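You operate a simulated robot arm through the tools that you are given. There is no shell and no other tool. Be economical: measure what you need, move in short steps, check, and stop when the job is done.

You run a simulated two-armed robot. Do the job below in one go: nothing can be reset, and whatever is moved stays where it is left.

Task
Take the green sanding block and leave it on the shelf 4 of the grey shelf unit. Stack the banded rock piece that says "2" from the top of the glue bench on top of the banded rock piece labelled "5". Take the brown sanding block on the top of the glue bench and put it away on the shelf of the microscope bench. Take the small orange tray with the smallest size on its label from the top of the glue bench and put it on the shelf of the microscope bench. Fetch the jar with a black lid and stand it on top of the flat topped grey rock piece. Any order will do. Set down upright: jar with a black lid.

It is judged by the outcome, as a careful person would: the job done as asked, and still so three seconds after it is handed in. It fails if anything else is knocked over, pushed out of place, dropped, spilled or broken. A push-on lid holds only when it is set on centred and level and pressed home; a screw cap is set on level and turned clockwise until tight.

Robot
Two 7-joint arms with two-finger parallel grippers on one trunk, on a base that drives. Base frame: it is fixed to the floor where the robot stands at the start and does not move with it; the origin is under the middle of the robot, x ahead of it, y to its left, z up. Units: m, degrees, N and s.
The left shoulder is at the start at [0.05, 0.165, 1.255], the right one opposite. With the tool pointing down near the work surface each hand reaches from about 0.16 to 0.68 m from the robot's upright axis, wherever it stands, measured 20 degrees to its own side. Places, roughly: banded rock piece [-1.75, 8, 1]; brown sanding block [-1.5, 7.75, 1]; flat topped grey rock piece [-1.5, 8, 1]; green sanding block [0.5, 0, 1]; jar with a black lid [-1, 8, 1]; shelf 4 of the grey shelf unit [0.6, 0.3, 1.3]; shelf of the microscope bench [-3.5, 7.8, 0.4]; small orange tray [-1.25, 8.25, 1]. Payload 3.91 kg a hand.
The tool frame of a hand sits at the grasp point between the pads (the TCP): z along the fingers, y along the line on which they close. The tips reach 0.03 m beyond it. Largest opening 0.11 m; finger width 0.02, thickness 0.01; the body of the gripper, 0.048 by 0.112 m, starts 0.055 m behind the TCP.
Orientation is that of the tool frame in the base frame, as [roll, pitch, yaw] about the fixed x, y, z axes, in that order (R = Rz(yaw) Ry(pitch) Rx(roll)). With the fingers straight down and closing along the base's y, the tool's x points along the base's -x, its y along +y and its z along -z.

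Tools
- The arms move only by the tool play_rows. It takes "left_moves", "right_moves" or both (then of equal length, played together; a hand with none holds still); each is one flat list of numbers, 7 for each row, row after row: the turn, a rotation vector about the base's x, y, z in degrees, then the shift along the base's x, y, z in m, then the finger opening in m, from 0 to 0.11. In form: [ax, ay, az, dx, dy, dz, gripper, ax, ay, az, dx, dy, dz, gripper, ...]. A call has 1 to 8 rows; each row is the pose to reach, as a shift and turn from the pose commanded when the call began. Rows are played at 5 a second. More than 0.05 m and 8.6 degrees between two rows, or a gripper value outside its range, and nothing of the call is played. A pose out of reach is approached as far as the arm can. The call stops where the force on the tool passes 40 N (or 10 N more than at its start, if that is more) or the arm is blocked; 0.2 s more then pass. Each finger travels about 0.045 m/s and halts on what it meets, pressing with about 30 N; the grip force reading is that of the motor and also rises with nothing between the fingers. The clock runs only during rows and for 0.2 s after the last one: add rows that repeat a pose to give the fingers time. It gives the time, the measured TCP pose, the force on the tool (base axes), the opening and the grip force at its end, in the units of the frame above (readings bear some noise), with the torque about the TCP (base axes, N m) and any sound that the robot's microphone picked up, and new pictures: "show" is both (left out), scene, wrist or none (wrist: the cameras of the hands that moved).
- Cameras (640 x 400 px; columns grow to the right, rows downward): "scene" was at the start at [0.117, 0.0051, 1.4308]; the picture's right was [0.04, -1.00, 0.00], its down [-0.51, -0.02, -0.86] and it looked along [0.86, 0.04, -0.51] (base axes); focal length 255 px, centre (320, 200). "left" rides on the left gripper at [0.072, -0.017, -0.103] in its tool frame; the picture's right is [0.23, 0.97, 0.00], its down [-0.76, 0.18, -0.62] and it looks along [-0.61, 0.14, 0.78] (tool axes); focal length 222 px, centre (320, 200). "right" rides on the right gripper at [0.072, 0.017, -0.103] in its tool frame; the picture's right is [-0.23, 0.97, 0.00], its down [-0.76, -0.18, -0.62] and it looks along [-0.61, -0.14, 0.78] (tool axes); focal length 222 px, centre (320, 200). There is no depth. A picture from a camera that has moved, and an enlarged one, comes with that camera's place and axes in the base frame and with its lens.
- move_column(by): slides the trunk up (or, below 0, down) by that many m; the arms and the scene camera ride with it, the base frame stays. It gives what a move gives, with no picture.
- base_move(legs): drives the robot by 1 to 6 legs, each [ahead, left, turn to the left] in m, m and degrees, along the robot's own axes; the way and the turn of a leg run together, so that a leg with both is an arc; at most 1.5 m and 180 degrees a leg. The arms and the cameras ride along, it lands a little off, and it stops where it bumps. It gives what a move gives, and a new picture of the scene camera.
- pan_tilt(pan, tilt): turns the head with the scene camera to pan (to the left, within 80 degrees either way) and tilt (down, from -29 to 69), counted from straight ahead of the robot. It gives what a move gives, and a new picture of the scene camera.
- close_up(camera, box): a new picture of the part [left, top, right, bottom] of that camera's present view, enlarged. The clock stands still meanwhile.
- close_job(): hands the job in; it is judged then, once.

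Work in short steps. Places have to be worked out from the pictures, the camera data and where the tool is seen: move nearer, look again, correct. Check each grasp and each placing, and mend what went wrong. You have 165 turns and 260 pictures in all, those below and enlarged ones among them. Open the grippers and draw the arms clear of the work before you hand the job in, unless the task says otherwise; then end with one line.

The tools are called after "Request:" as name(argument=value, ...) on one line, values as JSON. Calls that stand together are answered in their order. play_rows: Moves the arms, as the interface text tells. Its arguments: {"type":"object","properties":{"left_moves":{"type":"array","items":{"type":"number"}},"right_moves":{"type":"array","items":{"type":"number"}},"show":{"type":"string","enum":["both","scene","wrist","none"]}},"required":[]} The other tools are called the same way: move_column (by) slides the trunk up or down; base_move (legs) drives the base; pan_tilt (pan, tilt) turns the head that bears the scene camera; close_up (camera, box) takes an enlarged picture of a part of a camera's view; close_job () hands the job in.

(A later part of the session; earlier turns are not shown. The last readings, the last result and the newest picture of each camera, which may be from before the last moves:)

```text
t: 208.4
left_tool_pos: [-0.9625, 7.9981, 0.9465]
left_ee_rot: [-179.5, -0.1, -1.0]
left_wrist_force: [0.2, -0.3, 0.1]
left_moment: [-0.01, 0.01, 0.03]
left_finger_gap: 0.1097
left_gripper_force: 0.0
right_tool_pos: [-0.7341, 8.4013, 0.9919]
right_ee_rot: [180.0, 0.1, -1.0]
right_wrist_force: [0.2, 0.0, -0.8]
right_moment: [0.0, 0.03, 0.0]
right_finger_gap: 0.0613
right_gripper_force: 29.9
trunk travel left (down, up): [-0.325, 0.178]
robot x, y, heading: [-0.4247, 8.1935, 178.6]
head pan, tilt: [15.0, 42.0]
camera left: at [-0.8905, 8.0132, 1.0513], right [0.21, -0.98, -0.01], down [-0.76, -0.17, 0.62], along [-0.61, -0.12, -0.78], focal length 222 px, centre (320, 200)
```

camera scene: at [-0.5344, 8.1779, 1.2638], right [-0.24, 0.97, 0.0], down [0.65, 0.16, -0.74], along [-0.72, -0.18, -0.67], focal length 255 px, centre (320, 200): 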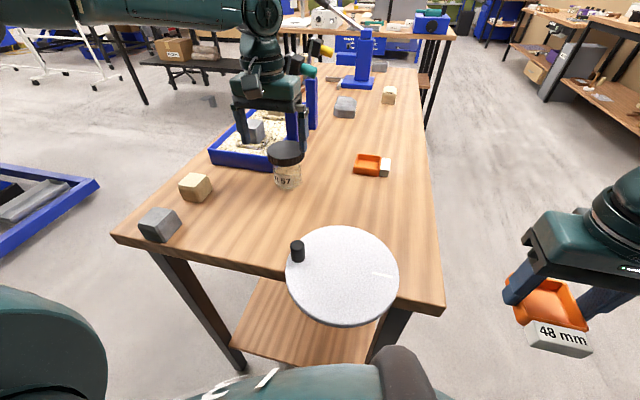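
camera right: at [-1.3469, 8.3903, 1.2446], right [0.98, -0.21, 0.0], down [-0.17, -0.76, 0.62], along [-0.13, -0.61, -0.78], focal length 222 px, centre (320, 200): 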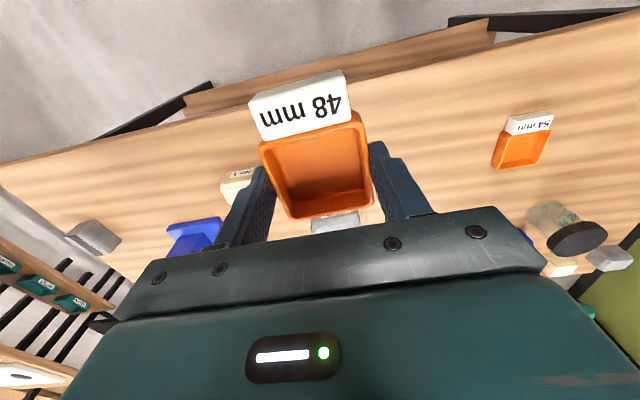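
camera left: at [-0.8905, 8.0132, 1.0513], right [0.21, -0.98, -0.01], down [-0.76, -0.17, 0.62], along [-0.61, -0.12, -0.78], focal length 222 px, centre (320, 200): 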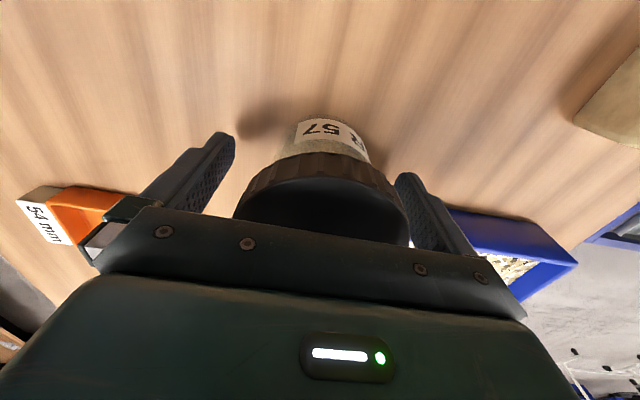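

Clear of everything. Close.

Request:
play_rows(left_moves=[0, 0, 0, 0, 0, 0, 0.095, 0, 0, 0, 0, 0, 0, 0.08, 0, 0, 0, 0, 0, 0, 0.065, 0, 0, 0, 0, 0, 0, 0.06, 0, 0, 0, 0, 0, 0, 0.06, 0, 0, 0, 0, 0, 0.015, 0.06, 0, 0, 0, 0, 0, 0.03, 0.06, 0, 0, 0, 0, 0, 0.03, 0.06])

```text
t: 210.2
left_tool_pos: [-0.9654, 7.9975, 0.9762]
left_ee_rot: [-179.7, 0.1, -1.0]
left_wrist_force: [0.2, 0.6, -1.9]
left_moment: [-0.01, -0.04, 0.02]
left_finger_gap: 0.0753
left_gripper_force: 29.8
right_tool_pos: [-0.7341, 8.4009, 0.9914]
right_ee_rot: [-180.0, 0.0, -0.8]
right_wrist_force: [-1.0, 0.5, 0.1]
right_moment: [-0.04, -0.01, -0.04]
right_finger_gap: 0.0613
right_gripper_force: 29.9
trunk travel left (down, up): [-0.325, 0.178]
robot x, y, heading: [-0.4208, 8.1971, 178.5]
head pan, tilt: [15.0, 42.0]
camera scene: at [-0.5345, 8.1778, 1.2637], right [-0.24, 0.97, 0.0], down [0.65, 0.16, -0.74], along [-0.72, -0.18, -0.67], focal length 255 px, centre (320, 200)
camera left: at [-0.893, 8.0137, 1.0803], right [0.21, -0.98, -0.01], down [-0.76, -0.17, 0.62], along [-0.61, -0.12, -0.78], focal length 222 px, centre (320, 200)
```

scene: 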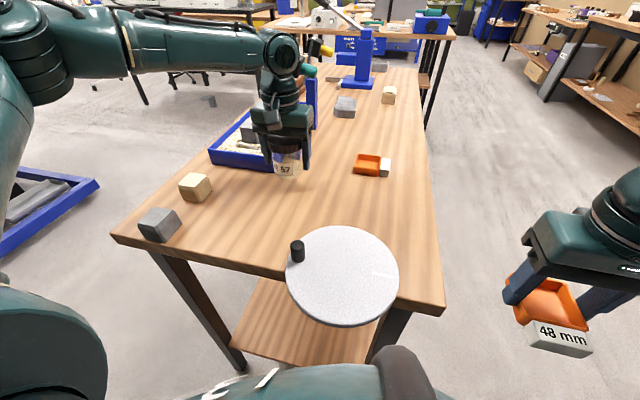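
left: 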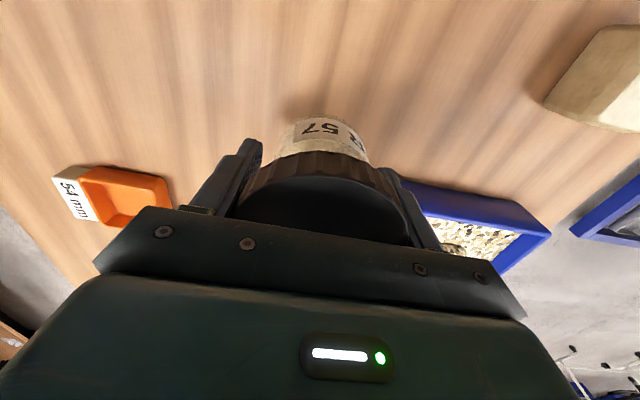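

Jar held with its lid. Raise both hands, retract the left, then back off.

Request:
play_rows(left_moves=[0, 0, 0, 0, 0, 0.045, 0.06, 0, 0, 0, 0, 0, 0.09, 0.06, 0, 0, 0, 0.02, 0, 0.13, 0.06, 0, 0, 0, 0.065, -0.01, 0.14, 0.06, 0, 0, 0, 0.11, -0.03, 0.14, 0.06, 0, 0, 0, 0.15, -0.05, 0.14, 0.06, 0, 0, 0, 0.19, -0.07, 0.14, 0.06, 0, 0, 0, 0.23, -0.09, 0.14, 0.06], right_moves=[0, 0, 0, 0, 0, 0.03, 0.045, 0, 0, 0, 0, 0, 0.06, 0.045, 0, 0, 0, 0, 0, 0.09, 0.045, 0, 0, 0, 0, 0, 0.12, 0.045, 0, 0, 0, 0, 0, 0.14, 0.045, 0, 0, 0, 0, 0, 0.14, 0.045, 0, 0, 0, 0, 0, 0.14, 0.045, 0, 0, 0, 0, 0, 0.14, 0.045], show="scene")

```text
t: 212.1
left_tool_pos: [-0.7349, 7.9098, 1.1142]
left_ee_rot: [-179.7, 0.0, -1.1]
left_wrist_force: [0.1, -0.1, -1.3]
left_moment: [-0.02, 0.0, 0.0]
left_finger_gap: 0.0756
left_gripper_force: 30.0
right_tool_pos: [-0.7347, 8.4031, 1.1305]
right_ee_rot: [-180.0, 0.1, -0.9]
right_wrist_force: [0.1, -0.2, 0.7]
right_moment: [0.01, -0.04, -0.01]
right_finger_gap: 0.061
right_gripper_force: 29.8
trunk travel left (down, up): [-0.325, 0.178]
robot x, y, heading: [-0.4202, 8.1971, 178.6]
head pan, tilt: [15.0, 42.0]
camera scene: at [-0.5339, 8.1774, 1.2638], right [-0.24, 0.97, 0.0], down [0.65, 0.16, -0.74], along [-0.72, -0.18, -0.67], focal length 255 px, centre (320, 200)
```

scene: 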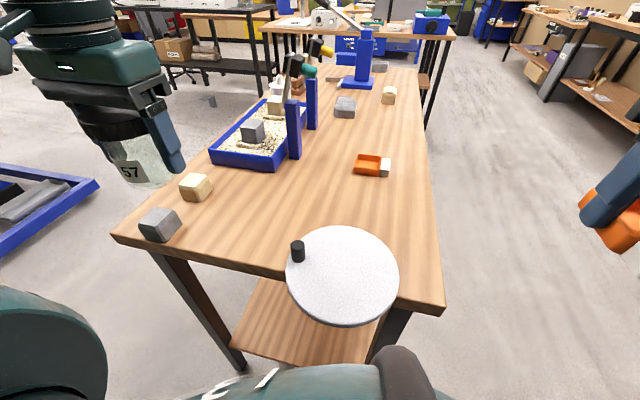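

Drive back round to the north side.

Request:
base_move(legs=[[-0.1, 0, 0], [0, -0.9, 0], [0.5, 0, 0], [0, 0, 91.4], [0.1, -0.7, 0]])

Request:
pan_tilt(pan=5, tilt=40)

```text
t: 233.4
left_tool_pos: [-1.1956, 8.7182, 1.1151]
left_ee_rot: [-179.5, 0.0, 87.7]
left_wrist_force: [-0.1, 0.2, -1.3]
left_moment: [0.01, -0.03, 0.0]
left_finger_gap: 0.0754
left_gripper_force: 30.1
right_tool_pos: [-1.6902, 8.7319, 1.1299]
right_ee_rot: [-179.9, 0.1, 87.6]
right_wrist_force: [-0.8, -0.8, -0.7]
right_moment: [0.01, -0.03, 0.01]
right_finger_gap: 0.061
right_gripper_force: 29.5
trunk travel left (down, up): [-0.325, 0.178]
robot x, y, heading: [-1.4749, 9.0423, -92.3]
head pan, tilt: [15.0, 42.0]
camera scene: at [-1.4598, 8.9301, 1.2637], right [-0.98, -0.21, 0.0], down [-0.14, 0.65, -0.74], along [0.16, -0.73, -0.67], focal length 255 px, centre (320, 200)
```

scene: 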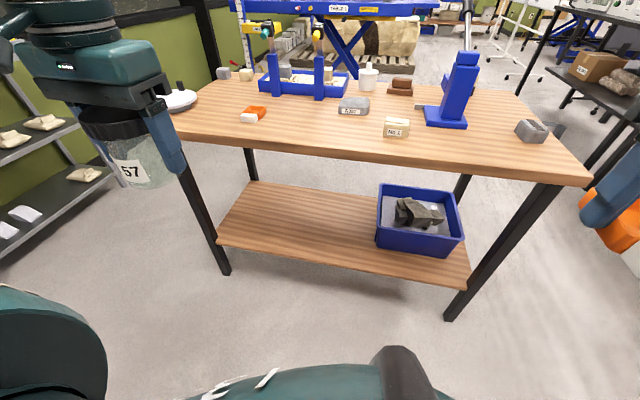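

```text
t: 234.1
left_tool_pos: [-1.1952, 8.7187, 1.114]
left_ee_rot: [-179.6, 0.0, 87.5]
left_wrist_force: [-0.3, 0.1, -1.5]
left_moment: [0.01, 0.01, -0.01]
left_finger_gap: 0.0752
left_gripper_force: 29.8
right_tool_pos: [-1.689, 8.7312, 1.1301]
right_ee_rot: [-180.0, 0.1, 87.6]
right_wrist_force: [-0.6, 0.6, -0.7]
right_moment: [-0.02, 0.03, -0.03]
right_finger_gap: 0.0612
right_gripper_force: 29.9
trunk travel left (down, up): [-0.325, 0.178]
robot x, y, heading: [-1.4717, 9.0415, -92.5]
head pan, tilt: [5.0, 40.0]
camera scene: at [-1.4741, 8.9268, 1.2667], right [-1.0, -0.04, 0.0], down [-0.03, 0.64, -0.77], along [0.03, -0.77, -0.64], focal length 255 px, centre (320, 200)
```

scene: 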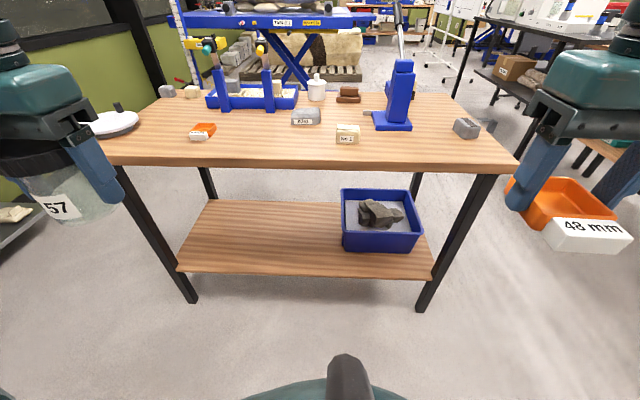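

Request:
base_move(legs=[[0, 0, 2.4], [0.39, -0.05, 0]])

Request:
pan_tilt(pan=10, tilt=45)

Request:
close_up(camera="scene", box=[220, 90, 380, 190])

```text
t: 237.0
left_tool_pos: [-1.2354, 8.3414, 1.1146]
left_ee_rot: [-179.6, 0.0, 89.8]
left_wrist_force: [-0.1, 0.0, -0.4]
left_moment: [0.02, -0.03, -0.01]
left_finger_gap: 0.0754
left_gripper_force: 30.5
right_tool_pos: [-1.7299, 8.3351, 1.1294]
right_ee_rot: [-180.0, 0.1, 90.0]
right_wrist_force: [-0.1, 0.5, -0.1]
right_moment: [0.01, 0.01, -0.01]
right_finger_gap: 0.0611
right_gripper_force: 30.4
trunk travel left (down, up): [-0.325, 0.178]
robot x, y, heading: [-1.5254, 8.6505, -90.3]
head pan, tilt: [5.0, 40.0]
camera scene: at [-1.5217, 8.5383, 1.2666], right [-1.0, -0.08, 0.0], down [-0.05, 0.64, -0.77], along [0.06, -0.76, -0.64], focal length 255 px, centre (320, 200)
```

scene: 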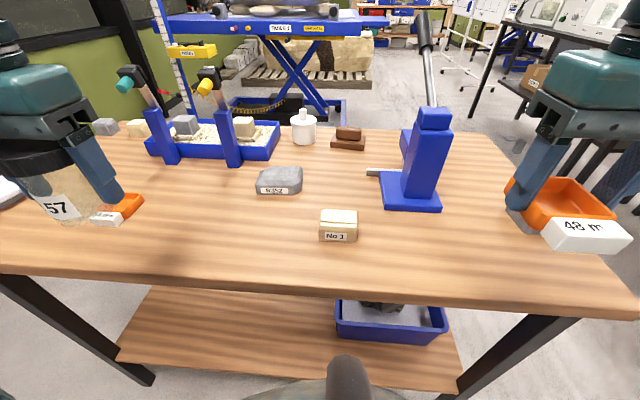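

```text
t: 237.6
left_tool_pos: [-1.2342, 8.3407, 1.1144]
left_ee_rot: [-179.6, 0.0, 89.8]
left_wrist_force: [0.5, 0.5, -1.3]
left_moment: [-0.01, -0.01, -0.01]
left_finger_gap: 0.0755
left_gripper_force: 30.3
right_tool_pos: [-1.7298, 8.3349, 1.1312]
right_ee_rot: [-180.0, 0.1, 90.1]
right_wrist_force: [-0.2, 0.0, -0.6]
right_moment: [0.0, 0.01, -0.03]
right_finger_gap: 0.0614
right_gripper_force: 30.0
trunk travel left (down, up): [-0.325, 0.178]
robot x, y, heading: [-1.5258, 8.6496, -90.2]
head pan, tilt: [10.0, 45.0]
camera scene: at [-1.5149, 8.5433, 1.2595], right [-0.99, -0.17, 0.0], down [-0.12, 0.7, -0.71], along [0.12, -0.7, -0.71], focal length 255 px, centre (320, 200)
```

scene: 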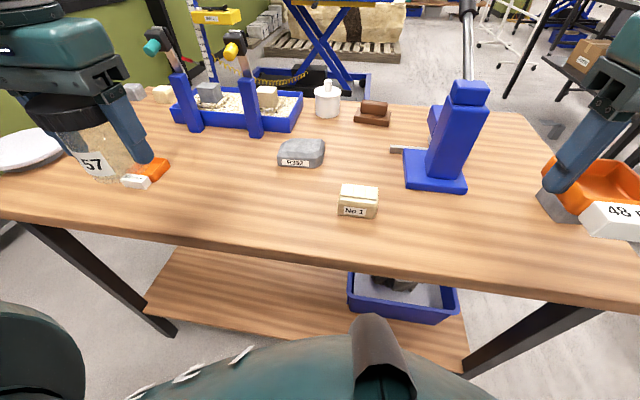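

```text
4.00 times, centred on (300, 140) of scene
camera zoom: at [-1.5149, 8.5433, 1.2595], right [-0.99, -0.17, 0.0], down [-0.12, 0.7, -0.71], along [0.12, -0.7, -0.71], focal length 1021 px, centre (400, 440)
```

zoom: 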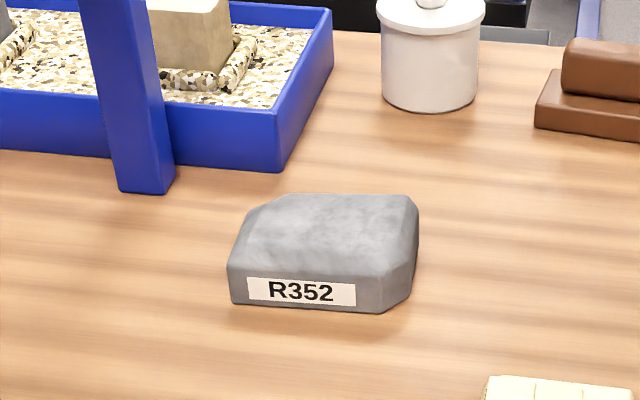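

Grey rock top centre ≈(-1.390, 8.06), top z≈0.937. Carry the jar over it.

Request:
play_rows(left_moves=[0, 0, 0, -0.02, -0.04, 0, 0.06, 0, 0, 0, -0.045, -0.08, 0, 0.06, 0, 0, 0, -0.07, -0.12, 0, 0.06, 0, 0, 0, -0.095, -0.16, 0, 0.06, 0, 0, 0, -0.12, -0.2, -0.01, 0.06, 0, 0, 0, -0.14, -0.24, -0.02, 0.06, 0, 0, 0, -0.156, -0.28, -0.035, 0.06, 0, 0, 0, -0.156, -0.28, -0.07, 0.06])

Request:
close_up(camera="scene", box=[240, 90, 368, 190])

```text
t: 239.4
left_tool_pos: [-1.3391, 8.1207, 1.0423]
left_ee_rot: [-179.5, 0.1, 89.8]
left_wrist_force: [-0.2, 0.2, -1.5]
left_moment: [0.02, 0.05, 0.02]
left_finger_gap: 0.0752
left_gripper_force: 30.2
left hand out of reach, approached as far as the arm can: row 5, 6, 7, 8
right_tool_pos: [-1.7297, 8.3332, 1.129]
right_ee_rot: [-180.0, 0.1, 90.0]
right_wrist_force: [0.0, -0.3, -0.9]
right_moment: [0.0, 0.03, -0.01]
right_finger_gap: 0.0611
right_gripper_force: 30.3
trunk travel left (down, up): [-0.325, 0.178]
robot x, y, heading: [-1.524, 8.6501, -90.0]
head pan, tilt: [10.0, 45.0]
camera scene: at [-1.5149, 8.5432, 1.2594], right [-0.99, -0.17, 0.0], down [-0.12, 0.7, -0.71], along [0.12, -0.7, -0.71], focal length 255 px, centre (320, 200)
camera left: at [-1.356, 8.1945, 1.1462], right [0.97, 0.22, -0.01], down [0.18, -0.76, 0.62], along [0.13, -0.61, -0.78], focal length 222 px, centre (320, 200)
```

scene: 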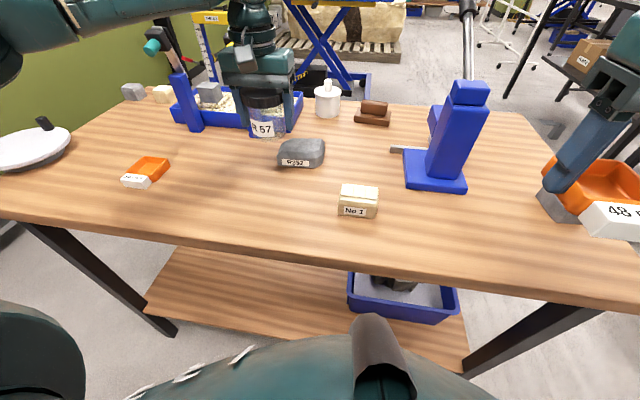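
left: 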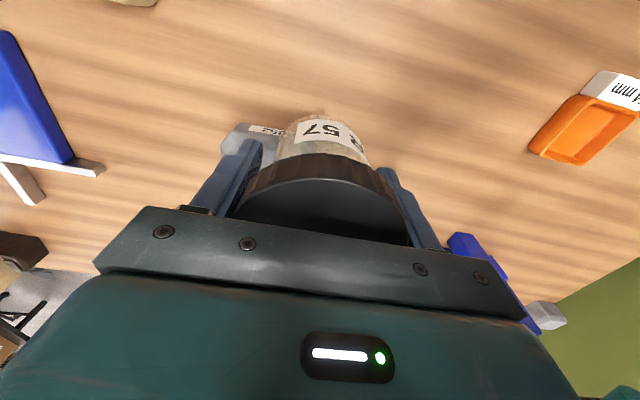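

```text
4.00 times, centred on (304, 140) of scene
camera zoom: at [-1.5149, 8.5432, 1.2594], right [-0.99, -0.17, 0.0], down [-0.12, 0.7, -0.71], along [0.12, -0.7, -0.71], focal length 1021 px, centre (384, 440)
```

zoom: 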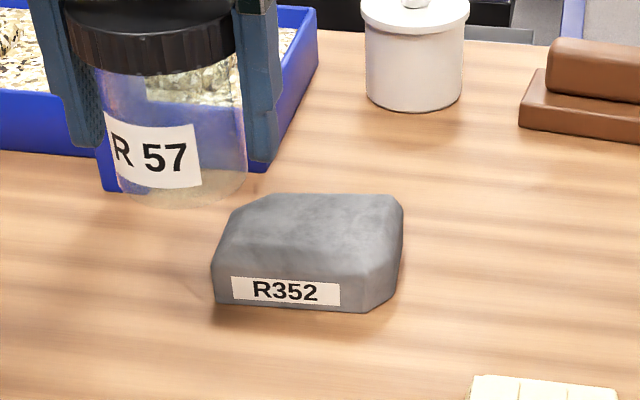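

Short of reach by ~6 cm. Nudge the base forward 5 cm and raise the column slightly (best relative height).

Request:
base_move(legs=[[0.05, 0, 0]])

Request:
move_column(by=0.04)

Request:
play_rows(left_moves=[0, 0, 0, -0.01, 0.0, -0.01, 0.06, 0, 0, 0, -0.02, 0.005, -0.04, 0.06, 0, 0, 0, -0.02, 0.005, -0.04, 0.06])

```text
t: 240.3
left_tool_pos: [-1.3391, 8.072, 1.0412]
left_ee_rot: [-179.5, 0.1, 89.7]
left_wrist_force: [-1.3, -0.3, -1.0]
left_moment: [0.04, -0.02, 0.02]
left_finger_gap: 0.0752
left_gripper_force: 30.1
right_tool_pos: [-1.7291, 8.2865, 1.1295]
right_ee_rot: [180.0, 0.1, 90.0]
right_wrist_force: [1.1, 0.0, -1.5]
right_moment: [0.0, -0.02, 0.0]
right_finger_gap: 0.061
right_gripper_force: 30.0
trunk travel left (down, up): [-0.325, 0.178]
robot x, y, heading: [-1.5277, 8.6062, -90.2]
head pan, tilt: [10.0, 45.0]
camera scene: at [-1.5151, 8.4941, 1.2593], right [-0.99, -0.17, 0.0], down [-0.12, 0.7, -0.71], along [0.12, -0.7, -0.71], focal length 255 px, centre (320, 200)
```

scene: 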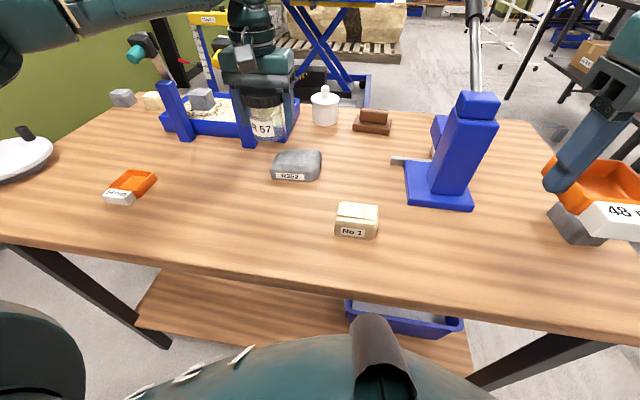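

```text
t: 241.2
left_tool_pos: [-1.3401, 8.0729, 1.0814]
left_ee_rot: [-179.4, 0.1, 89.8]
left_wrist_force: [-0.3, 0.8, -1.1]
left_moment: [0.07, -0.02, -0.03]
left_finger_gap: 0.0754
left_gripper_force: 30.3
right_tool_pos: [-1.7292, 8.287, 1.1702]
right_ee_rot: [180.0, 0.1, 90.0]
right_wrist_force: [-0.2, 0.0, -0.5]
right_moment: [0.02, -0.01, -0.04]
right_finger_gap: 0.0613
right_gripper_force: 30.3
trunk travel left (down, up): [-0.365, 0.138]
robot x, y, heading: [-1.5271, 8.6036, -90.6]
head pan, tilt: [10.0, 45.0]
```

```text
t: 242.0
left_tool_pos: [-1.3534, 8.0852, 1.0427]
left_ee_rot: [-179.5, 0.2, 89.9]
left_wrist_force: [-0.6, -0.7, -1.2]
left_moment: [0.03, 0.02, 0.01]
left_finger_gap: 0.0752
left_gripper_force: 30.0
left hand out of reach, approached as far as the arm can: row 1, 2, 3
right_tool_pos: [-1.7287, 8.2867, 1.1701]
right_ee_rot: [180.0, 0.1, 90.1]
right_wrist_force: [-0.1, -0.3, -1.1]
right_moment: [-0.01, 0.0, -0.01]
right_finger_gap: 0.0612
right_gripper_force: 30.2
trunk travel left (down, up): [-0.365, 0.138]
robot x, y, heading: [-1.5255, 8.5998, -90.3]
head pan, tilt: [10.0, 45.0]
camera scene: at [-1.5152, 8.495, 1.2994], right [-0.99, -0.17, 0.0], down [-0.12, 0.7, -0.71], along [0.12, -0.7, -0.71], focal length 255 px, centre (320, 200)
camera left: at [-1.3704, 8.1583, 1.1462], right [0.97, 0.22, -0.01], down [0.18, -0.76, 0.62], along [0.13, -0.61, -0.78], focal length 222 px, centre (320, 200)
```

scene: 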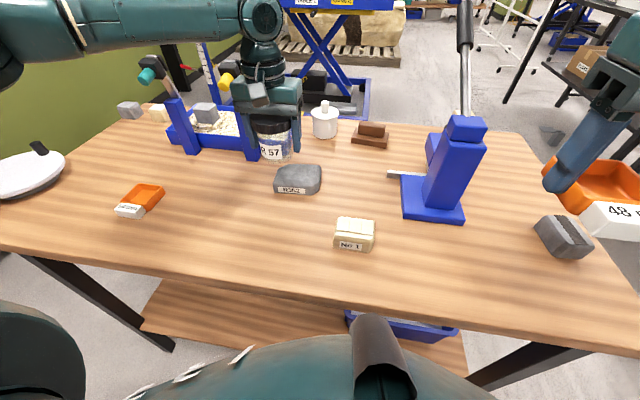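
left: 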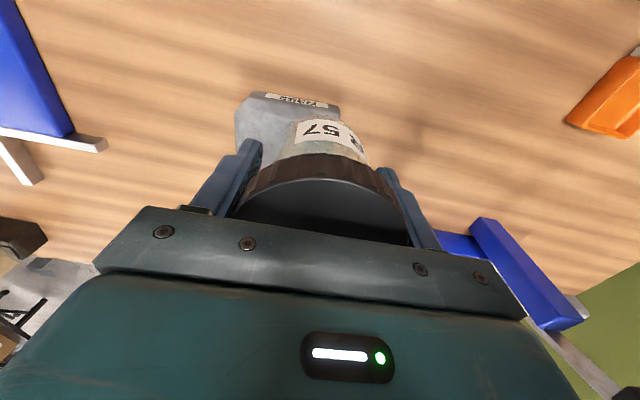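

Lower shoulder is what helps. Raise both hands, then lower the column 0.2 m.

Request:
play_rows(left_moves=[0, 0, 0, 0.0, 0.02, 0.045, 0.06, 0, 0, 0, 0.0, 0.03, 0.09, 0.06, 0, 0, 0, 0.0, 0.04, 0.135, 0.06, 0, 0, 0, 0.0, 0.04, 0.18, 0.06, 0, 0, 0, 0.0, 0.04, 0.21, 0.06, 0, 0, 0, 0.0, 0.04, 0.23, 0.06], right_moves=[0, 0, 0, 0, 0.01, 0.03, 0.045, 0, 0, 0, 0, 0.02, 0.06, 0.045, 0, 0, 0, 0, 0.02, 0.09, 0.045, 0, 0, 0, 0, 0.02, 0.12, 0.045, 0, 0, 0, 0, 0.02, 0.14, 0.045, 0, 0, 0, 0, 0.02, 0.15, 0.045], show="none")

Request:
move_column(by=-0.2)

```text
t: 243.4
left_tool_pos: [-1.3337, 8.1431, 1.2528]
left_ee_rot: [-179.5, 0.2, 89.8]
left_wrist_force: [-0.1, -0.4, -1.6]
left_moment: [-0.01, -0.01, -0.01]
left_finger_gap: 0.0755
left_gripper_force: 29.8
left hand out of reach, approached as far as the arm can: row 4, 5, 6
right_tool_pos: [-1.7297, 8.3077, 1.3215]
right_ee_rot: [-179.9, 0.1, 90.1]
right_wrist_force: [-0.2, -1.5, -1.2]
right_moment: [0.01, 0.02, -0.01]
right_finger_gap: 0.061
right_gripper_force: 30.3
trunk travel left (down, up): [-0.365, 0.138]
robot x, y, heading: [-1.5258, 8.6015, -90.2]
head pan, tilt: [10.0, 45.0]
```

```text
t: 245.5
left_tool_pos: [-1.3338, 8.1423, 1.0534]
left_ee_rot: [-179.6, 0.3, 89.8]
left_wrist_force: [0.0, -1.1, -0.6]
left_moment: [-0.06, 0.0, -0.01]
left_finger_gap: 0.0754
left_gripper_force: 29.8
right_tool_pos: [-1.7284, 8.3075, 1.1199]
right_ee_rot: [-179.9, 0.0, 90.0]
right_wrist_force: [0.3, 0.5, 0.4]
right_moment: [-0.01, -0.04, 0.0]
right_finger_gap: 0.0611
right_gripper_force: 30.6
trunk travel left (down, up): [-0.165, 0.338]
robot x, y, heading: [-1.5269, 8.6053, -90.3]
head pan, tilt: [10.0, 45.0]
```

The "approach" ran past because my command had shifted with the base. Return the column +0.2 and command the precise target step by step.

Request:
move_column(by=0.18)

Request:
play_rows(left_moves=[0, 0, 0, 0.02, 0.034, -0.03, 0.06, 0, 0, 0, 0.02, 0.034, -0.07, 0.06, 0, 0, 0, 0.02, 0.034, -0.11, 0.06, 0, 0, 0, 0.02, 0.034, -0.15, 0.06, 0, 0, 0, 0.02, 0.034, -0.19, 0.06, 0, 0, 0, 0.02, 0.024, -0.215, 0.06, 0, 0, 0, 0.02, 0.014, -0.215, 0.06, 0, 0, 0, 0.02, 0.014, -0.215, 0.06])

```text
t: 247.5
left_tool_pos: [-1.3341, 8.1419, 1.2327]
left_ee_rot: [-179.5, 0.2, 89.8]
left_wrist_force: [0.4, -0.4, -1.6]
left_moment: [0.0, 0.03, -0.01]
left_finger_gap: 0.0754
left_gripper_force: 30.2
right_tool_pos: [-1.7297, 8.3059, 1.2997]
right_ee_rot: [-180.0, 0.1, 90.0]
right_wrist_force: [-0.5, 0.4, -0.2]
right_moment: [-0.01, -0.02, 0.0]
right_finger_gap: 0.0612
right_gripper_force: 29.5
trunk travel left (down, up): [-0.345, 0.158]
robot x, y, heading: [-1.5259, 8.6034, -90.2]
head pan, tilt: [10.0, 45.0]
```

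```text
t: 249.3
left_tool_pos: [-1.3149, 8.158, 1.0201]
left_ee_rot: [-179.6, 0.1, 89.8]
left_wrist_force: [-0.2, 0.2, -1.2]
left_moment: [0.01, -0.02, 0.0]
left_finger_gap: 0.0753
left_gripper_force: 29.9
right_tool_pos: [-1.7302, 8.3074, 1.3005]
right_ee_rot: [-179.9, 0.2, 90.1]
right_wrist_force: [0.2, -0.8, -0.8]
right_moment: [0.02, -0.02, 0.02]
right_finger_gap: 0.0614
right_gripper_force: 30.2
trunk travel left (down, up): [-0.345, 0.158]
robot x, y, heading: [-1.5266, 8.6064, -90.5]
head pan, tilt: [10.0, 45.0]
camera scene: at [-1.5151, 8.495, 1.2794], right [-0.99, -0.17, 0.0], down [-0.12, 0.7, -0.71], along [0.12, -0.7, -0.71], focal length 255 px, centre (320, 200)
camera left: at [-1.331, 8.2315, 1.1239], right [0.97, 0.22, -0.01], down [0.18, -0.76, 0.62], along [0.13, -0.61, -0.78], focal length 222 px, centre (320, 200)
```

scene: 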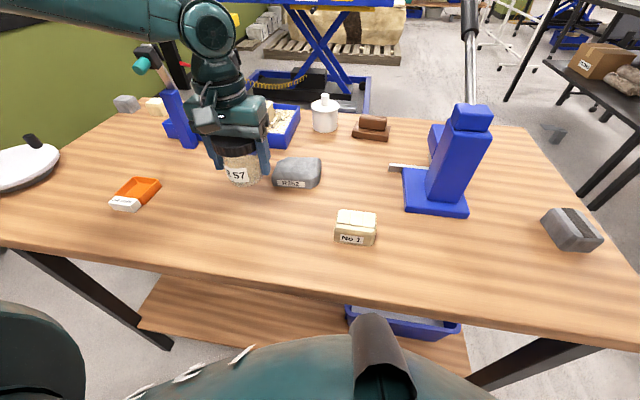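
left: 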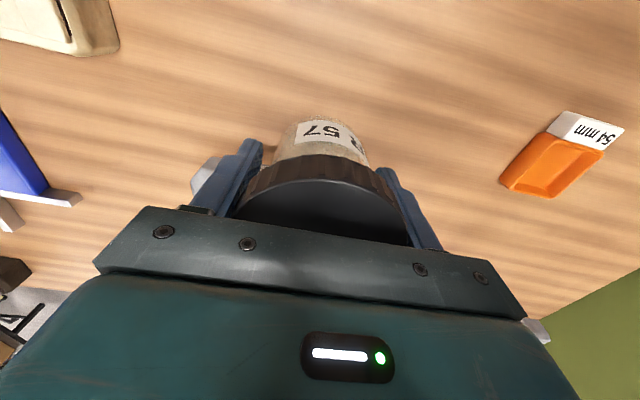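

Commands follow the measured pose. Now move by (-0.075, -0.097), slightly higher.

Request:
play_rows(left_moves=[0, 0, 0, -0.01, 0, 0.02, 0.06, 0, 0, 0, -0.04, -0.02, 0.02, 0.06, 0, 0, 0, -0.065, -0.045, 0.02, 0.06, 0, 0, 0, -0.075, -0.075, 0.02, 0.06, 0, 0, 0, -0.075, -0.097, 0.02, 0.06, 0, 0, 0, -0.075, -0.097, 0.02, 0.06])

```text
t: 250.7
left_tool_pos: [-1.3623, 8.0924, 1.0404]
left_ee_rot: [-179.4, 0.2, 89.9]
left_wrist_force: [0.5, 0.5, -1.6]
left_moment: [0.01, 0.03, -0.01]
left_finger_gap: 0.0754
left_gripper_force: 29.9
left hand out of reach, approached as far as the arm can: row 4, 5, 6
right_tool_pos: [-1.7287, 8.3065, 1.2997]
right_ee_rot: [-179.9, 0.1, 90.1]
right_wrist_force: [0.4, 0.7, -1.7]
right_moment: [-0.02, -0.03, 0.0]
right_finger_gap: 0.0614
right_gripper_force: 30.4
trunk travel left (down, up): [-0.345, 0.158]
robot x, y, heading: [-1.5245, 8.6053, -90.3]
head pan, tilt: [10.0, 45.0]
camera scene: at [-1.5152, 8.4951, 1.2794], right [-0.99, -0.17, 0.0], down [-0.12, 0.7, -0.71], along [0.12, -0.7, -0.71], focal length 255 px, centre (320, 200)
camera left: at [-1.379, 8.1664, 1.1449], right [0.97, 0.22, -0.01], down [0.18, -0.76, 0.62], along [0.13, -0.61, -0.78], focal length 222 px, centre (320, 200)
```

scene: 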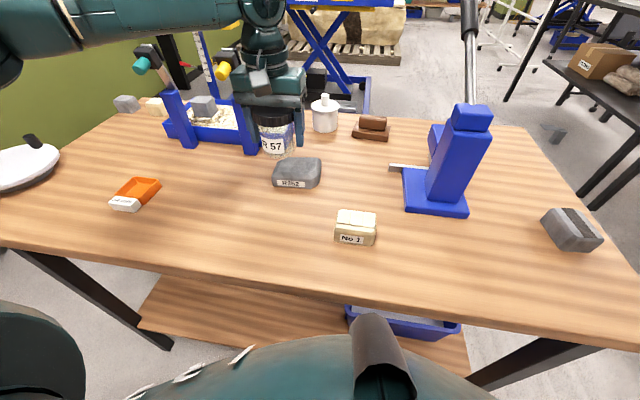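
left: 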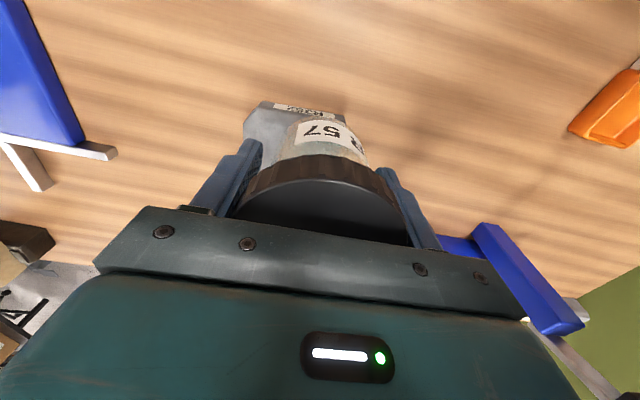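

East-side success had ~20° left offset and hand 0.16 below the shoulder. Shift the base right 7 cm, raise the column 4 cm, retry.

Request:
base_move(legs=[[0, -0.07, 0]])

Request:
move_column(by=0.04)

```text
t: 252.1
left_tool_pos: [-1.4357, 8.0932, 1.0402]
left_ee_rot: [-179.5, 0.3, 89.9]
left_wrist_force: [0.0, -0.8, -0.9]
left_moment: [0.03, -0.04, 0.02]
left_finger_gap: 0.0753
left_gripper_force: 30.1
right_tool_pos: [-1.8028, 8.3075, 1.3009]
right_ee_rot: [-180.0, 0.1, 90.2]
right_wrist_force: [0.6, 0.2, 0.1]
right_moment: [0.0, -0.02, 0.01]
right_finger_gap: 0.0617
right_gripper_force: 30.2
trunk travel left (down, up): [-0.345, 0.158]
robot x, y, heading: [-1.6028, 8.6052, -90.4]
head pan, tilt: [10.0, 45.0]
camera scene: at [-1.5885, 8.4953, 1.2794], right [-0.99, -0.17, 0.0], down [-0.12, 0.7, -0.71], along [0.12, -0.7, -0.71], focal length 255 px, centre (320, 200)
```

scene: 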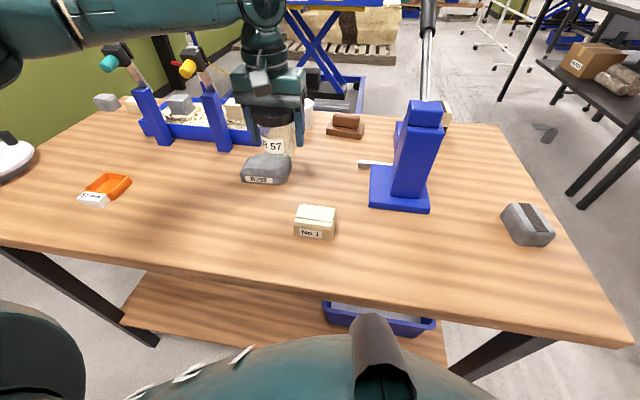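

```text
t: 252.9
left_tool_pos: [-1.4365, 8.0934, 1.0808]
left_ee_rot: [-179.4, 0.2, 89.9]
left_wrist_force: [-0.7, 0.6, -0.9]
left_moment: [0.08, -0.01, 0.02]
left_finger_gap: 0.0751
left_gripper_force: 30.2
right_tool_pos: [-1.8021, 8.3066, 1.3404]
right_ee_rot: [-180.0, 0.0, 90.0]
right_wrist_force: [0.0, -0.2, 0.7]
right_moment: [0.0, -0.02, 0.03]
right_finger_gap: 0.0612
right_gripper_force: 29.8
trunk travel left (down, up): [-0.385, 0.118]
robot x, y, heading: [-1.5988, 8.604, -90.3]
head pan, tilt: [10.0, 45.0]
```

Request:
play_rows(left_moves=[0, 0, 0, 0.025, 0, -0.01, 0.06, 0, 0, 0, 0.0465, -0.01, -0.025, 0.06, 0, 0, 0, 0.0465, -0.02, -0.04, 0.06, 0, 0, 0, 0.0465, -0.032, -0.055, 0.06, 0, 0, 0, 0.0465, -0.032, -0.055, 0.06], show="wrist")

Request:
close_up(camera="scene", box=[210, 80, 338, 190])

```text
t: 254.1
left_tool_pos: [-1.391, 8.0598, 1.0257]
left_ee_rot: [-179.4, 0.4, 89.9]
left_wrist_force: [0.0, -0.8, -0.9]
left_moment: [-0.04, 0.02, 0.0]
left_finger_gap: 0.0753
left_gripper_force: 29.6
right_tool_pos: [-1.8021, 8.3061, 1.341]
right_ee_rot: [180.0, 0.1, 90.1]
right_wrist_force: [0.3, 0.4, -0.5]
right_moment: [-0.04, 0.04, 0.0]
right_finger_gap: 0.0613
right_gripper_force: 29.7
trunk travel left (down, up): [-0.385, 0.118]
robot x, y, heading: [-1.5993, 8.6026, -90.1]
head pan, tilt: [10.0, 45.0]
camera left: at [-1.4064, 8.1337, 1.1291], right [0.97, 0.23, -0.01], down [0.18, -0.76, 0.63], along [0.13, -0.61, -0.78], focal length 222 px, centre (320, 200)
```

left: 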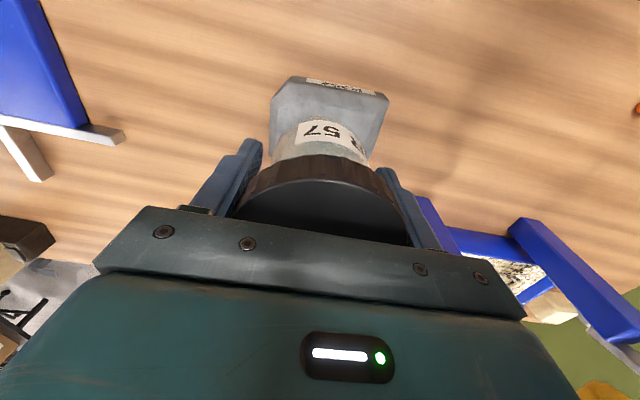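

```text
3.64 times, centred on (274, 135) of scene
camera zoom: at [-1.5883, 8.4956, 1.3195], right [-0.99, -0.17, 0.0], down [-0.12, 0.7, -0.71], along [0.12, -0.7, -0.71], focal length 928 px, centre (487, 436)
```

zoom: 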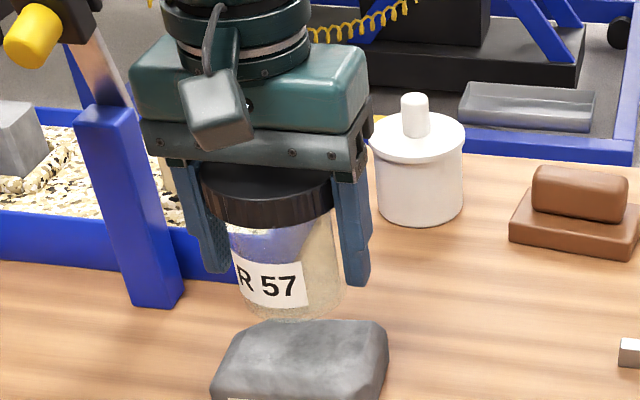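

Jar is over the rock's centre. Lower slowly to contact.

Request:
play_rows(left_moves=[0, 0, 0, 0.001, 0.003, -0.01, 0.06, 0, 0, 0, 0.001, 0.003, -0.018, 0.06, 0, 0, 0, 0.001, 0.003, -0.023, 0.06, 0, 0, 0, 0.001, 0.003, -0.028, 0.06, 0, 0, 0, 0.001, 0.003, -0.028, 0.06], show="none")

Request:
close_up(camera="scene", box=[230, 110, 326, 190])

```text
t: 255.3
left_tool_pos: [-1.3873, 8.0652, 0.997]
left_ee_rot: [-179.3, 0.4, 89.9]
left_wrist_force: [0.2, 0.2, -1.3]
left_moment: [0.01, 0.0, 0.0]
left_finger_gap: 0.0751
left_gripper_force: 29.8
right_tool_pos: [-1.8032, 8.3074, 1.3405]
right_ee_rot: [-180.0, 0.1, 90.1]
right_wrist_force: [0.0, 0.0, -0.7]
right_moment: [0.0, 0.03, -0.03]
right_finger_gap: 0.061
right_gripper_force: 29.7
trunk travel left (down, up): [-0.385, 0.118]
robot x, y, heading: [-1.6003, 8.6059, -90.1]
head pan, tilt: [10.0, 45.0]
```

```text
5.00 times, centred on (278, 150) of scene
camera zoom: at [-1.5881, 8.4953, 1.3194], right [-0.99, -0.17, 0.0], down [-0.12, 0.7, -0.71], along [0.12, -0.7, -0.71], focal length 1276 px, centre (530, 450)
```

zoom: 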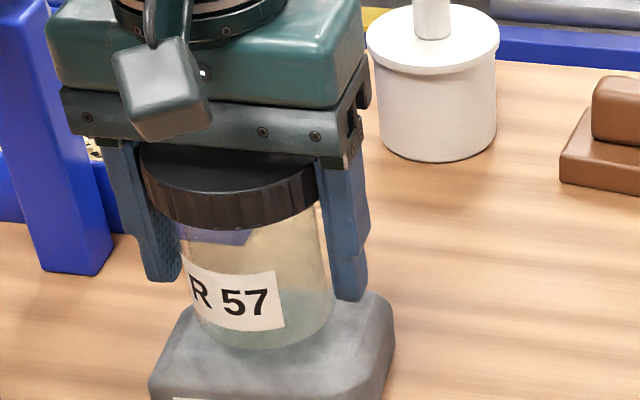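

Request:
play_rows(left_moves=[0, 0, 0, 0, 0, -0.003, 0.06, 0, 0, 0, 0, 0, -0.006, 0.06, 0, 0, 0, 0, 0, -0.008, 0.06, 0, 0, 0, 0, 0, -0.008, 0.06], show="none")

```text
t: 256.3
left_tool_pos: [-1.3854, 8.0668, 0.9902]
left_ee_rot: [-179.4, 0.3, 89.9]
left_wrist_force: [0.1, 0.8, -1.5]
left_moment: [-0.02, 0.02, 0.02]
left_finger_gap: 0.0753
left_gripper_force: 29.8
left hand out of reach, approached as far as the arm can: row 3, 4
right_tool_pos: [-1.8017, 8.3067, 1.3397]
right_ee_rot: [-179.9, 0.1, 90.1]
right_wrist_force: [0.3, 0.0, -0.1]
right_moment: [0.01, 0.02, -0.03]
right_finger_gap: 0.0613
right_gripper_force: 30.1
trunk travel left (down, up): [-0.385, 0.118]
robot x, y, heading: [-1.6035, 8.607, -90.0]
head pan, tilt: [10.0, 45.0]
```

At the reach edge; use the column to lower the last millimetres.

Request:
move_column(by=-0.005)

```text
t: 256.8
left_tool_pos: [-1.3863, 8.0655, 0.9852]
left_ee_rot: [-179.4, 0.5, 89.9]
left_wrist_force: [1.2, 0.8, 1.3]
left_moment: [-0.05, 0.04, -0.01]
left_finger_gap: 0.0753
left_gripper_force: 30.3
right_tool_pos: [-1.8032, 8.3073, 1.3354]
right_ee_rot: [180.0, 0.1, 90.0]
right_wrist_force: [0.1, -0.2, 0.3]
right_moment: [0.01, 0.01, -0.04]
right_finger_gap: 0.0613
right_gripper_force: 30.2
trunk travel left (down, up): [-0.38, 0.123]
robot x, y, heading: [-1.5978, 8.601, -90.4]
head pan, tilt: [10.0, 45.0]
```

Contact starts. 2 mm more and inspect.

Request:
move_column(by=-0.002)

Request:
close_up(camera="scene", box=[230, 110, 326, 190])

```text
t: 257.4
left_tool_pos: [-1.3867, 8.0665, 0.9851]
left_ee_rot: [-179.3, 0.5, 89.9]
left_wrist_force: [1.2, 1.2, 8.6]
left_moment: [-0.22, 0.11, 0.0]
left_finger_gap: 0.0753
left_gripper_force: 30.3
right_tool_pos: [-1.8037, 8.308, 1.3332]
right_ee_rot: [179.9, 0.2, 90.1]
right_wrist_force: [-0.5, -0.4, -0.3]
right_moment: [-0.02, 0.0, -0.01]
right_finger_gap: 0.0613
right_gripper_force: 30.1
trunk travel left (down, up): [-0.378, 0.125]
robot x, y, heading: [-1.5989, 8.6053, -90.3]
head pan, tilt: [10.0, 45.0]
```

```text
5.00 times, centred on (278, 150) of scene
camera zoom: at [-1.5882, 8.4963, 1.3127], right [-0.99, -0.17, 0.0], down [-0.12, 0.7, -0.71], along [0.12, -0.7, -0.71], focal length 1276 px, centre (530, 450)
```

zoom: 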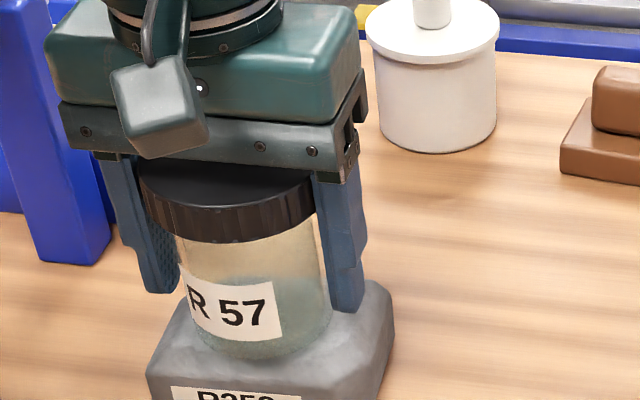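

Jar sits flat on the rock. Release and lift away with the column.

Request:
play_rows(left_moves=[0, 0, 0, 0, 0, 0, 0.07, 0, 0, 0, 0, 0, 0, 0.08, 0, 0, 0, 0, 0, 0, 0.09, 0, 0, 0, 0, 0, 0, 0.1, 0, 0, 0, 0, 0, 0, 0.105, 0, 0, 0, 0, 0, 0, 0.105], show="wrist")

Request:
move_column(by=0.11)

Request:
close_up(camera="scene", box=[210, 110, 338, 210])

```text
t: 258.8
left_tool_pos: [-1.386, 8.0658, 0.9841]
left_ee_rot: [-179.5, 0.3, 89.9]
left_wrist_force: [0.8, 0.7, 0.3]
left_moment: [0.01, -0.01, 0.0]
left_finger_gap: 0.1047
left_gripper_force: 0.1
right_tool_pos: [-1.8015, 8.3075, 1.3329]
right_ee_rot: [-180.0, 0.0, 90.1]
right_wrist_force: [-0.2, -0.5, 0.2]
right_moment: [0.0, 0.0, 0.05]
right_finger_gap: 0.0612
right_gripper_force: 30.1
trunk travel left (down, up): [-0.378, 0.125]
robot x, y, heading: [-1.5959, 8.608, -90.2]
head pan, tilt: [10.0, 45.0]
camera left: at [-1.4023, 8.1399, 1.0875], right [0.97, 0.23, -0.01], down [0.18, -0.76, 0.63], along [0.13, -0.61, -0.78], focal length 222 px, centre (320, 200)
```

left: 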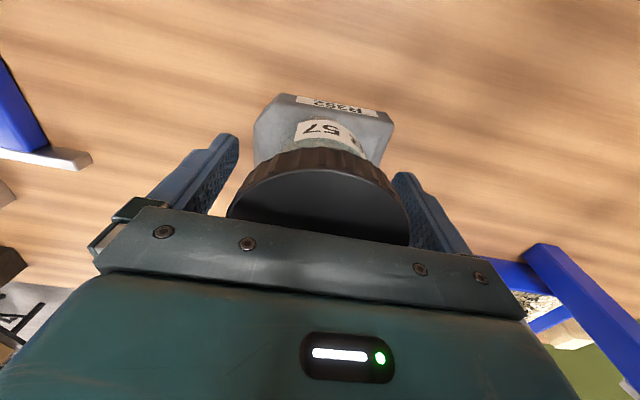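

```text
t: 260.2
left_tool_pos: [-1.3861, 8.0655, 1.0936]
left_ee_rot: [-179.4, 0.2, 90.0]
left_wrist_force: [-0.1, 0.3, 0.1]
left_moment: [0.01, 0.02, 0.02]
left_finger_gap: 0.1051
left_gripper_force: 0.2
right_tool_pos: [-1.8015, 8.3061, 1.4432]
right_ee_rot: [180.0, 0.2, 90.1]
right_wrist_force: [0.8, -0.8, -1.9]
right_moment: [0.0, -0.01, -0.02]
right_finger_gap: 0.0611
right_gripper_force: 29.8
trunk travel left (down, up): [-0.488, 0.015]
robot x, y, heading: [-1.5991, 8.6008, -90.4]
head pan, tilt: [10.0, 45.0]
```

```text
4.00 times, centred on (274, 160) of scene
camera zoom: at [-1.5881, 8.4952, 1.4224], right [-0.99, -0.17, 0.0], down [-0.12, 0.7, -0.71], along [0.12, -0.7, -0.71], focal length 1021 px, centre (504, 360)
```

zoom: 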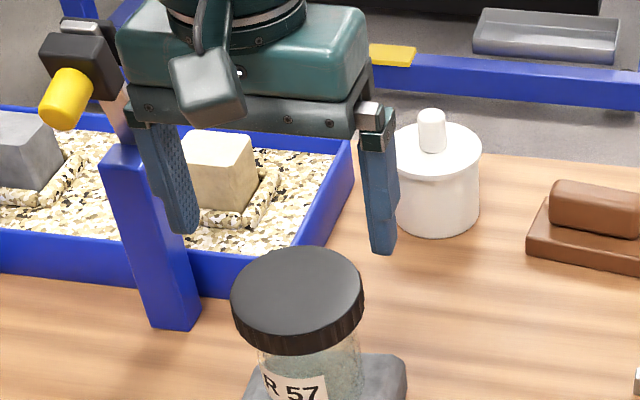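

Jar is upright on R352. Retract the left hand, lower the right, and drive round the west end to the south side for the brown block.

Request:
play_rows(left_moves=[0, 0, 0, 0.0, 0.03, 0.03, 0.105, 0, 0, 0, 0.01, 0.07, 0.05, 0.105, 0, 0, 0, 0.03, 0.11, 0.06, 0.105, 0, 0, 0, 0.05, 0.15, 0.06, 0.105, 0, 0, 0, 0.07, 0.19, 0.06, 0.105, 0, 0, 0, 0.09, 0.22, 0.06, 0.105], right_moves=[0, 0, 0, 0, 0.01, -0.04, 0.045, 0, 0, 0, 0, 0.01, -0.08, 0.045, 0, 0, 0, 0, 0.01, -0.12, 0.045, 0, 0, 0, 0, 0.01, -0.16, 0.045, 0, 0, 0, 0, 0.01, -0.2, 0.045, 0, 0, 0, 0, 0.01, -0.24, 0.045], show="none")

Request:
base_move(legs=[[-0.4, 0, 0.3], [0, -0.98, 0], [1.0, 0, 0]])

```text
t: 261.6
left_tool_pos: [-1.2967, 8.2843, 1.1525]
left_ee_rot: [-179.4, 0.3, 89.9]
left_wrist_force: [-0.4, 0.6, 0.1]
left_moment: [-0.03, 0.0, -0.02]
left_finger_gap: 0.1051
left_gripper_force: 0.0
right_tool_pos: [-1.8033, 8.3192, 1.2044]
right_ee_rot: [-180.0, 0.4, 90.0]
right_wrist_force: [-0.6, -0.2, -1.0]
right_moment: [0.0, 0.04, 0.01]
right_finger_gap: 0.061
right_gripper_force: 29.8
trunk travel left (down, up): [-0.488, 0.015]
robot x, y, heading: [-1.6019, 8.6015, -90.4]
head pan, tilt: [10.0, 45.0]
```

```text
t: 277.2
left_tool_pos: [-2.2561, 7.6866, 1.1526]
left_ee_rot: [-179.4, 0.3, 89.7]
left_wrist_force: [-0.7, -0.2, 0.0]
left_moment: [0.0, -0.03, 0.0]
left_finger_gap: 0.1051
left_gripper_force: 0.1
right_tool_pos: [-2.7624, 7.7247, 1.2047]
right_ee_rot: [179.9, 0.1, 89.9]
right_wrist_force: [0.4, -0.1, 0.3]
right_moment: [0.02, 0.0, -0.01]
right_finger_gap: 0.061
right_gripper_force: 30.0
trunk travel left (down, up): [-0.488, 0.015]
robot x, y, heading: [-2.5553, 8.0068, -90.1]
head pan, tilt: [10.0, 45.0]
camera scene: at [-2.5464, 7.9, 1.4224], right [-0.99, -0.17, 0.0], down [-0.12, 0.7, -0.71], along [0.12, -0.7, -0.71], focal length 255 px, centre (320, 200)
```

scene: 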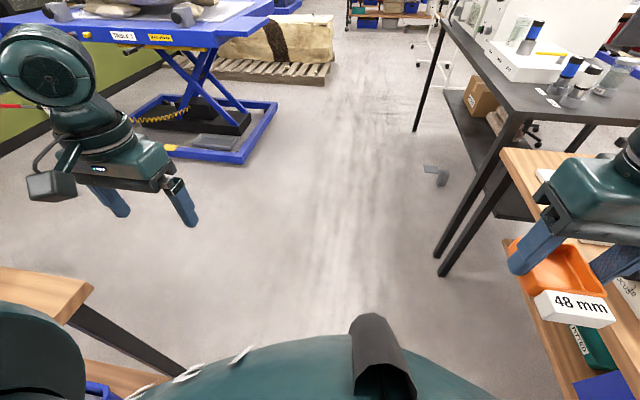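

Request:
base_move(legs=[[1.0, 0.25, 0], [0, 0, 180], [0, -0.93, 0]])

Request:
pan_tilt(pan=10, tilt=35)

```text
t: 298.6
left_tool_pos: [-1.7268, 7.3522, 1.1522]
left_ee_rot: [-179.4, 0.3, -84.5]
left_wrist_force: [-0.1, -0.1, 0.0]
left_moment: [-0.05, -0.02, 0.01]
left_finger_gap: 0.1054
left_gripper_force: 0.0
right_tool_pos: [-1.2189, 7.3644, 1.2049]
right_ee_rot: [-180.0, 0.1, -84.4]
right_wrist_force: [-0.7, 0.4, -0.5]
right_moment: [0.05, 0.02, -0.04]
right_finger_gap: 0.0607
right_gripper_force: 29.9
trunk travel left (down, up): [-0.488, 0.015]
robot x, y, heading: [-1.3935, 7.0579, 95.1]
head pan, tilt: [10.0, 45.0]
camera scene: at [-1.4199, 7.1706, 1.4224], right [0.96, 0.26, 0.0], down [0.19, -0.68, -0.71], along [-0.19, 0.68, -0.71], focal length 255 px, centre (320, 200)
```

scene: 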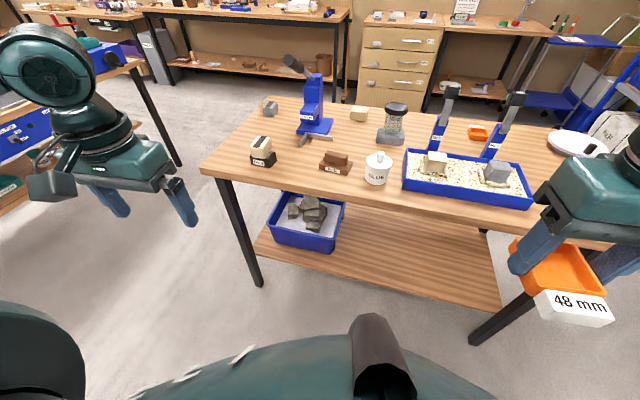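

```text
t: 299.3
left_tool_pos: [-1.7255, 7.3515, 1.1512]
left_ee_rot: [-179.4, 0.3, -84.5]
left_wrist_force: [0.4, 0.3, 0.8]
left_moment: [0.0, 0.02, -0.02]
left_finger_gap: 0.1053
left_gripper_force: 0.0
right_tool_pos: [-1.2177, 7.3649, 1.2044]
right_ee_rot: [-180.0, 0.0, -84.4]
right_wrist_force: [-0.5, 0.5, -1.5]
right_moment: [-0.02, -0.01, 0.03]
right_finger_gap: 0.0612
right_gripper_force: 30.0
trunk travel left (down, up): [-0.488, 0.015]
robot x, y, heading: [-1.3932, 7.0636, 95.4]
head pan, tilt: [10.0, 35.0]
camera scene: at [-1.4218, 7.1771, 1.4372], right [0.96, 0.26, 0.0], down [0.15, -0.55, -0.82], along [-0.22, 0.79, -0.57], focal length 255 px, centre (320, 200)
```

scene: 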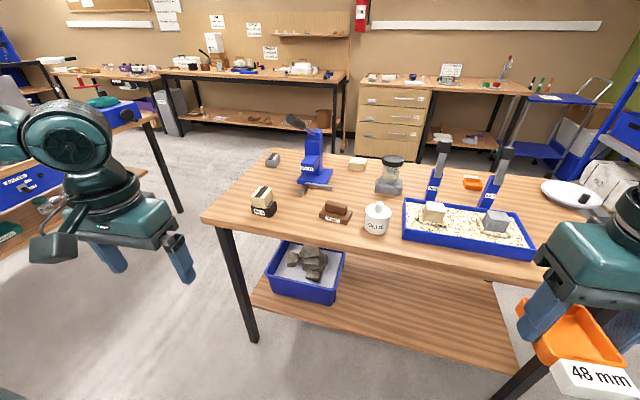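

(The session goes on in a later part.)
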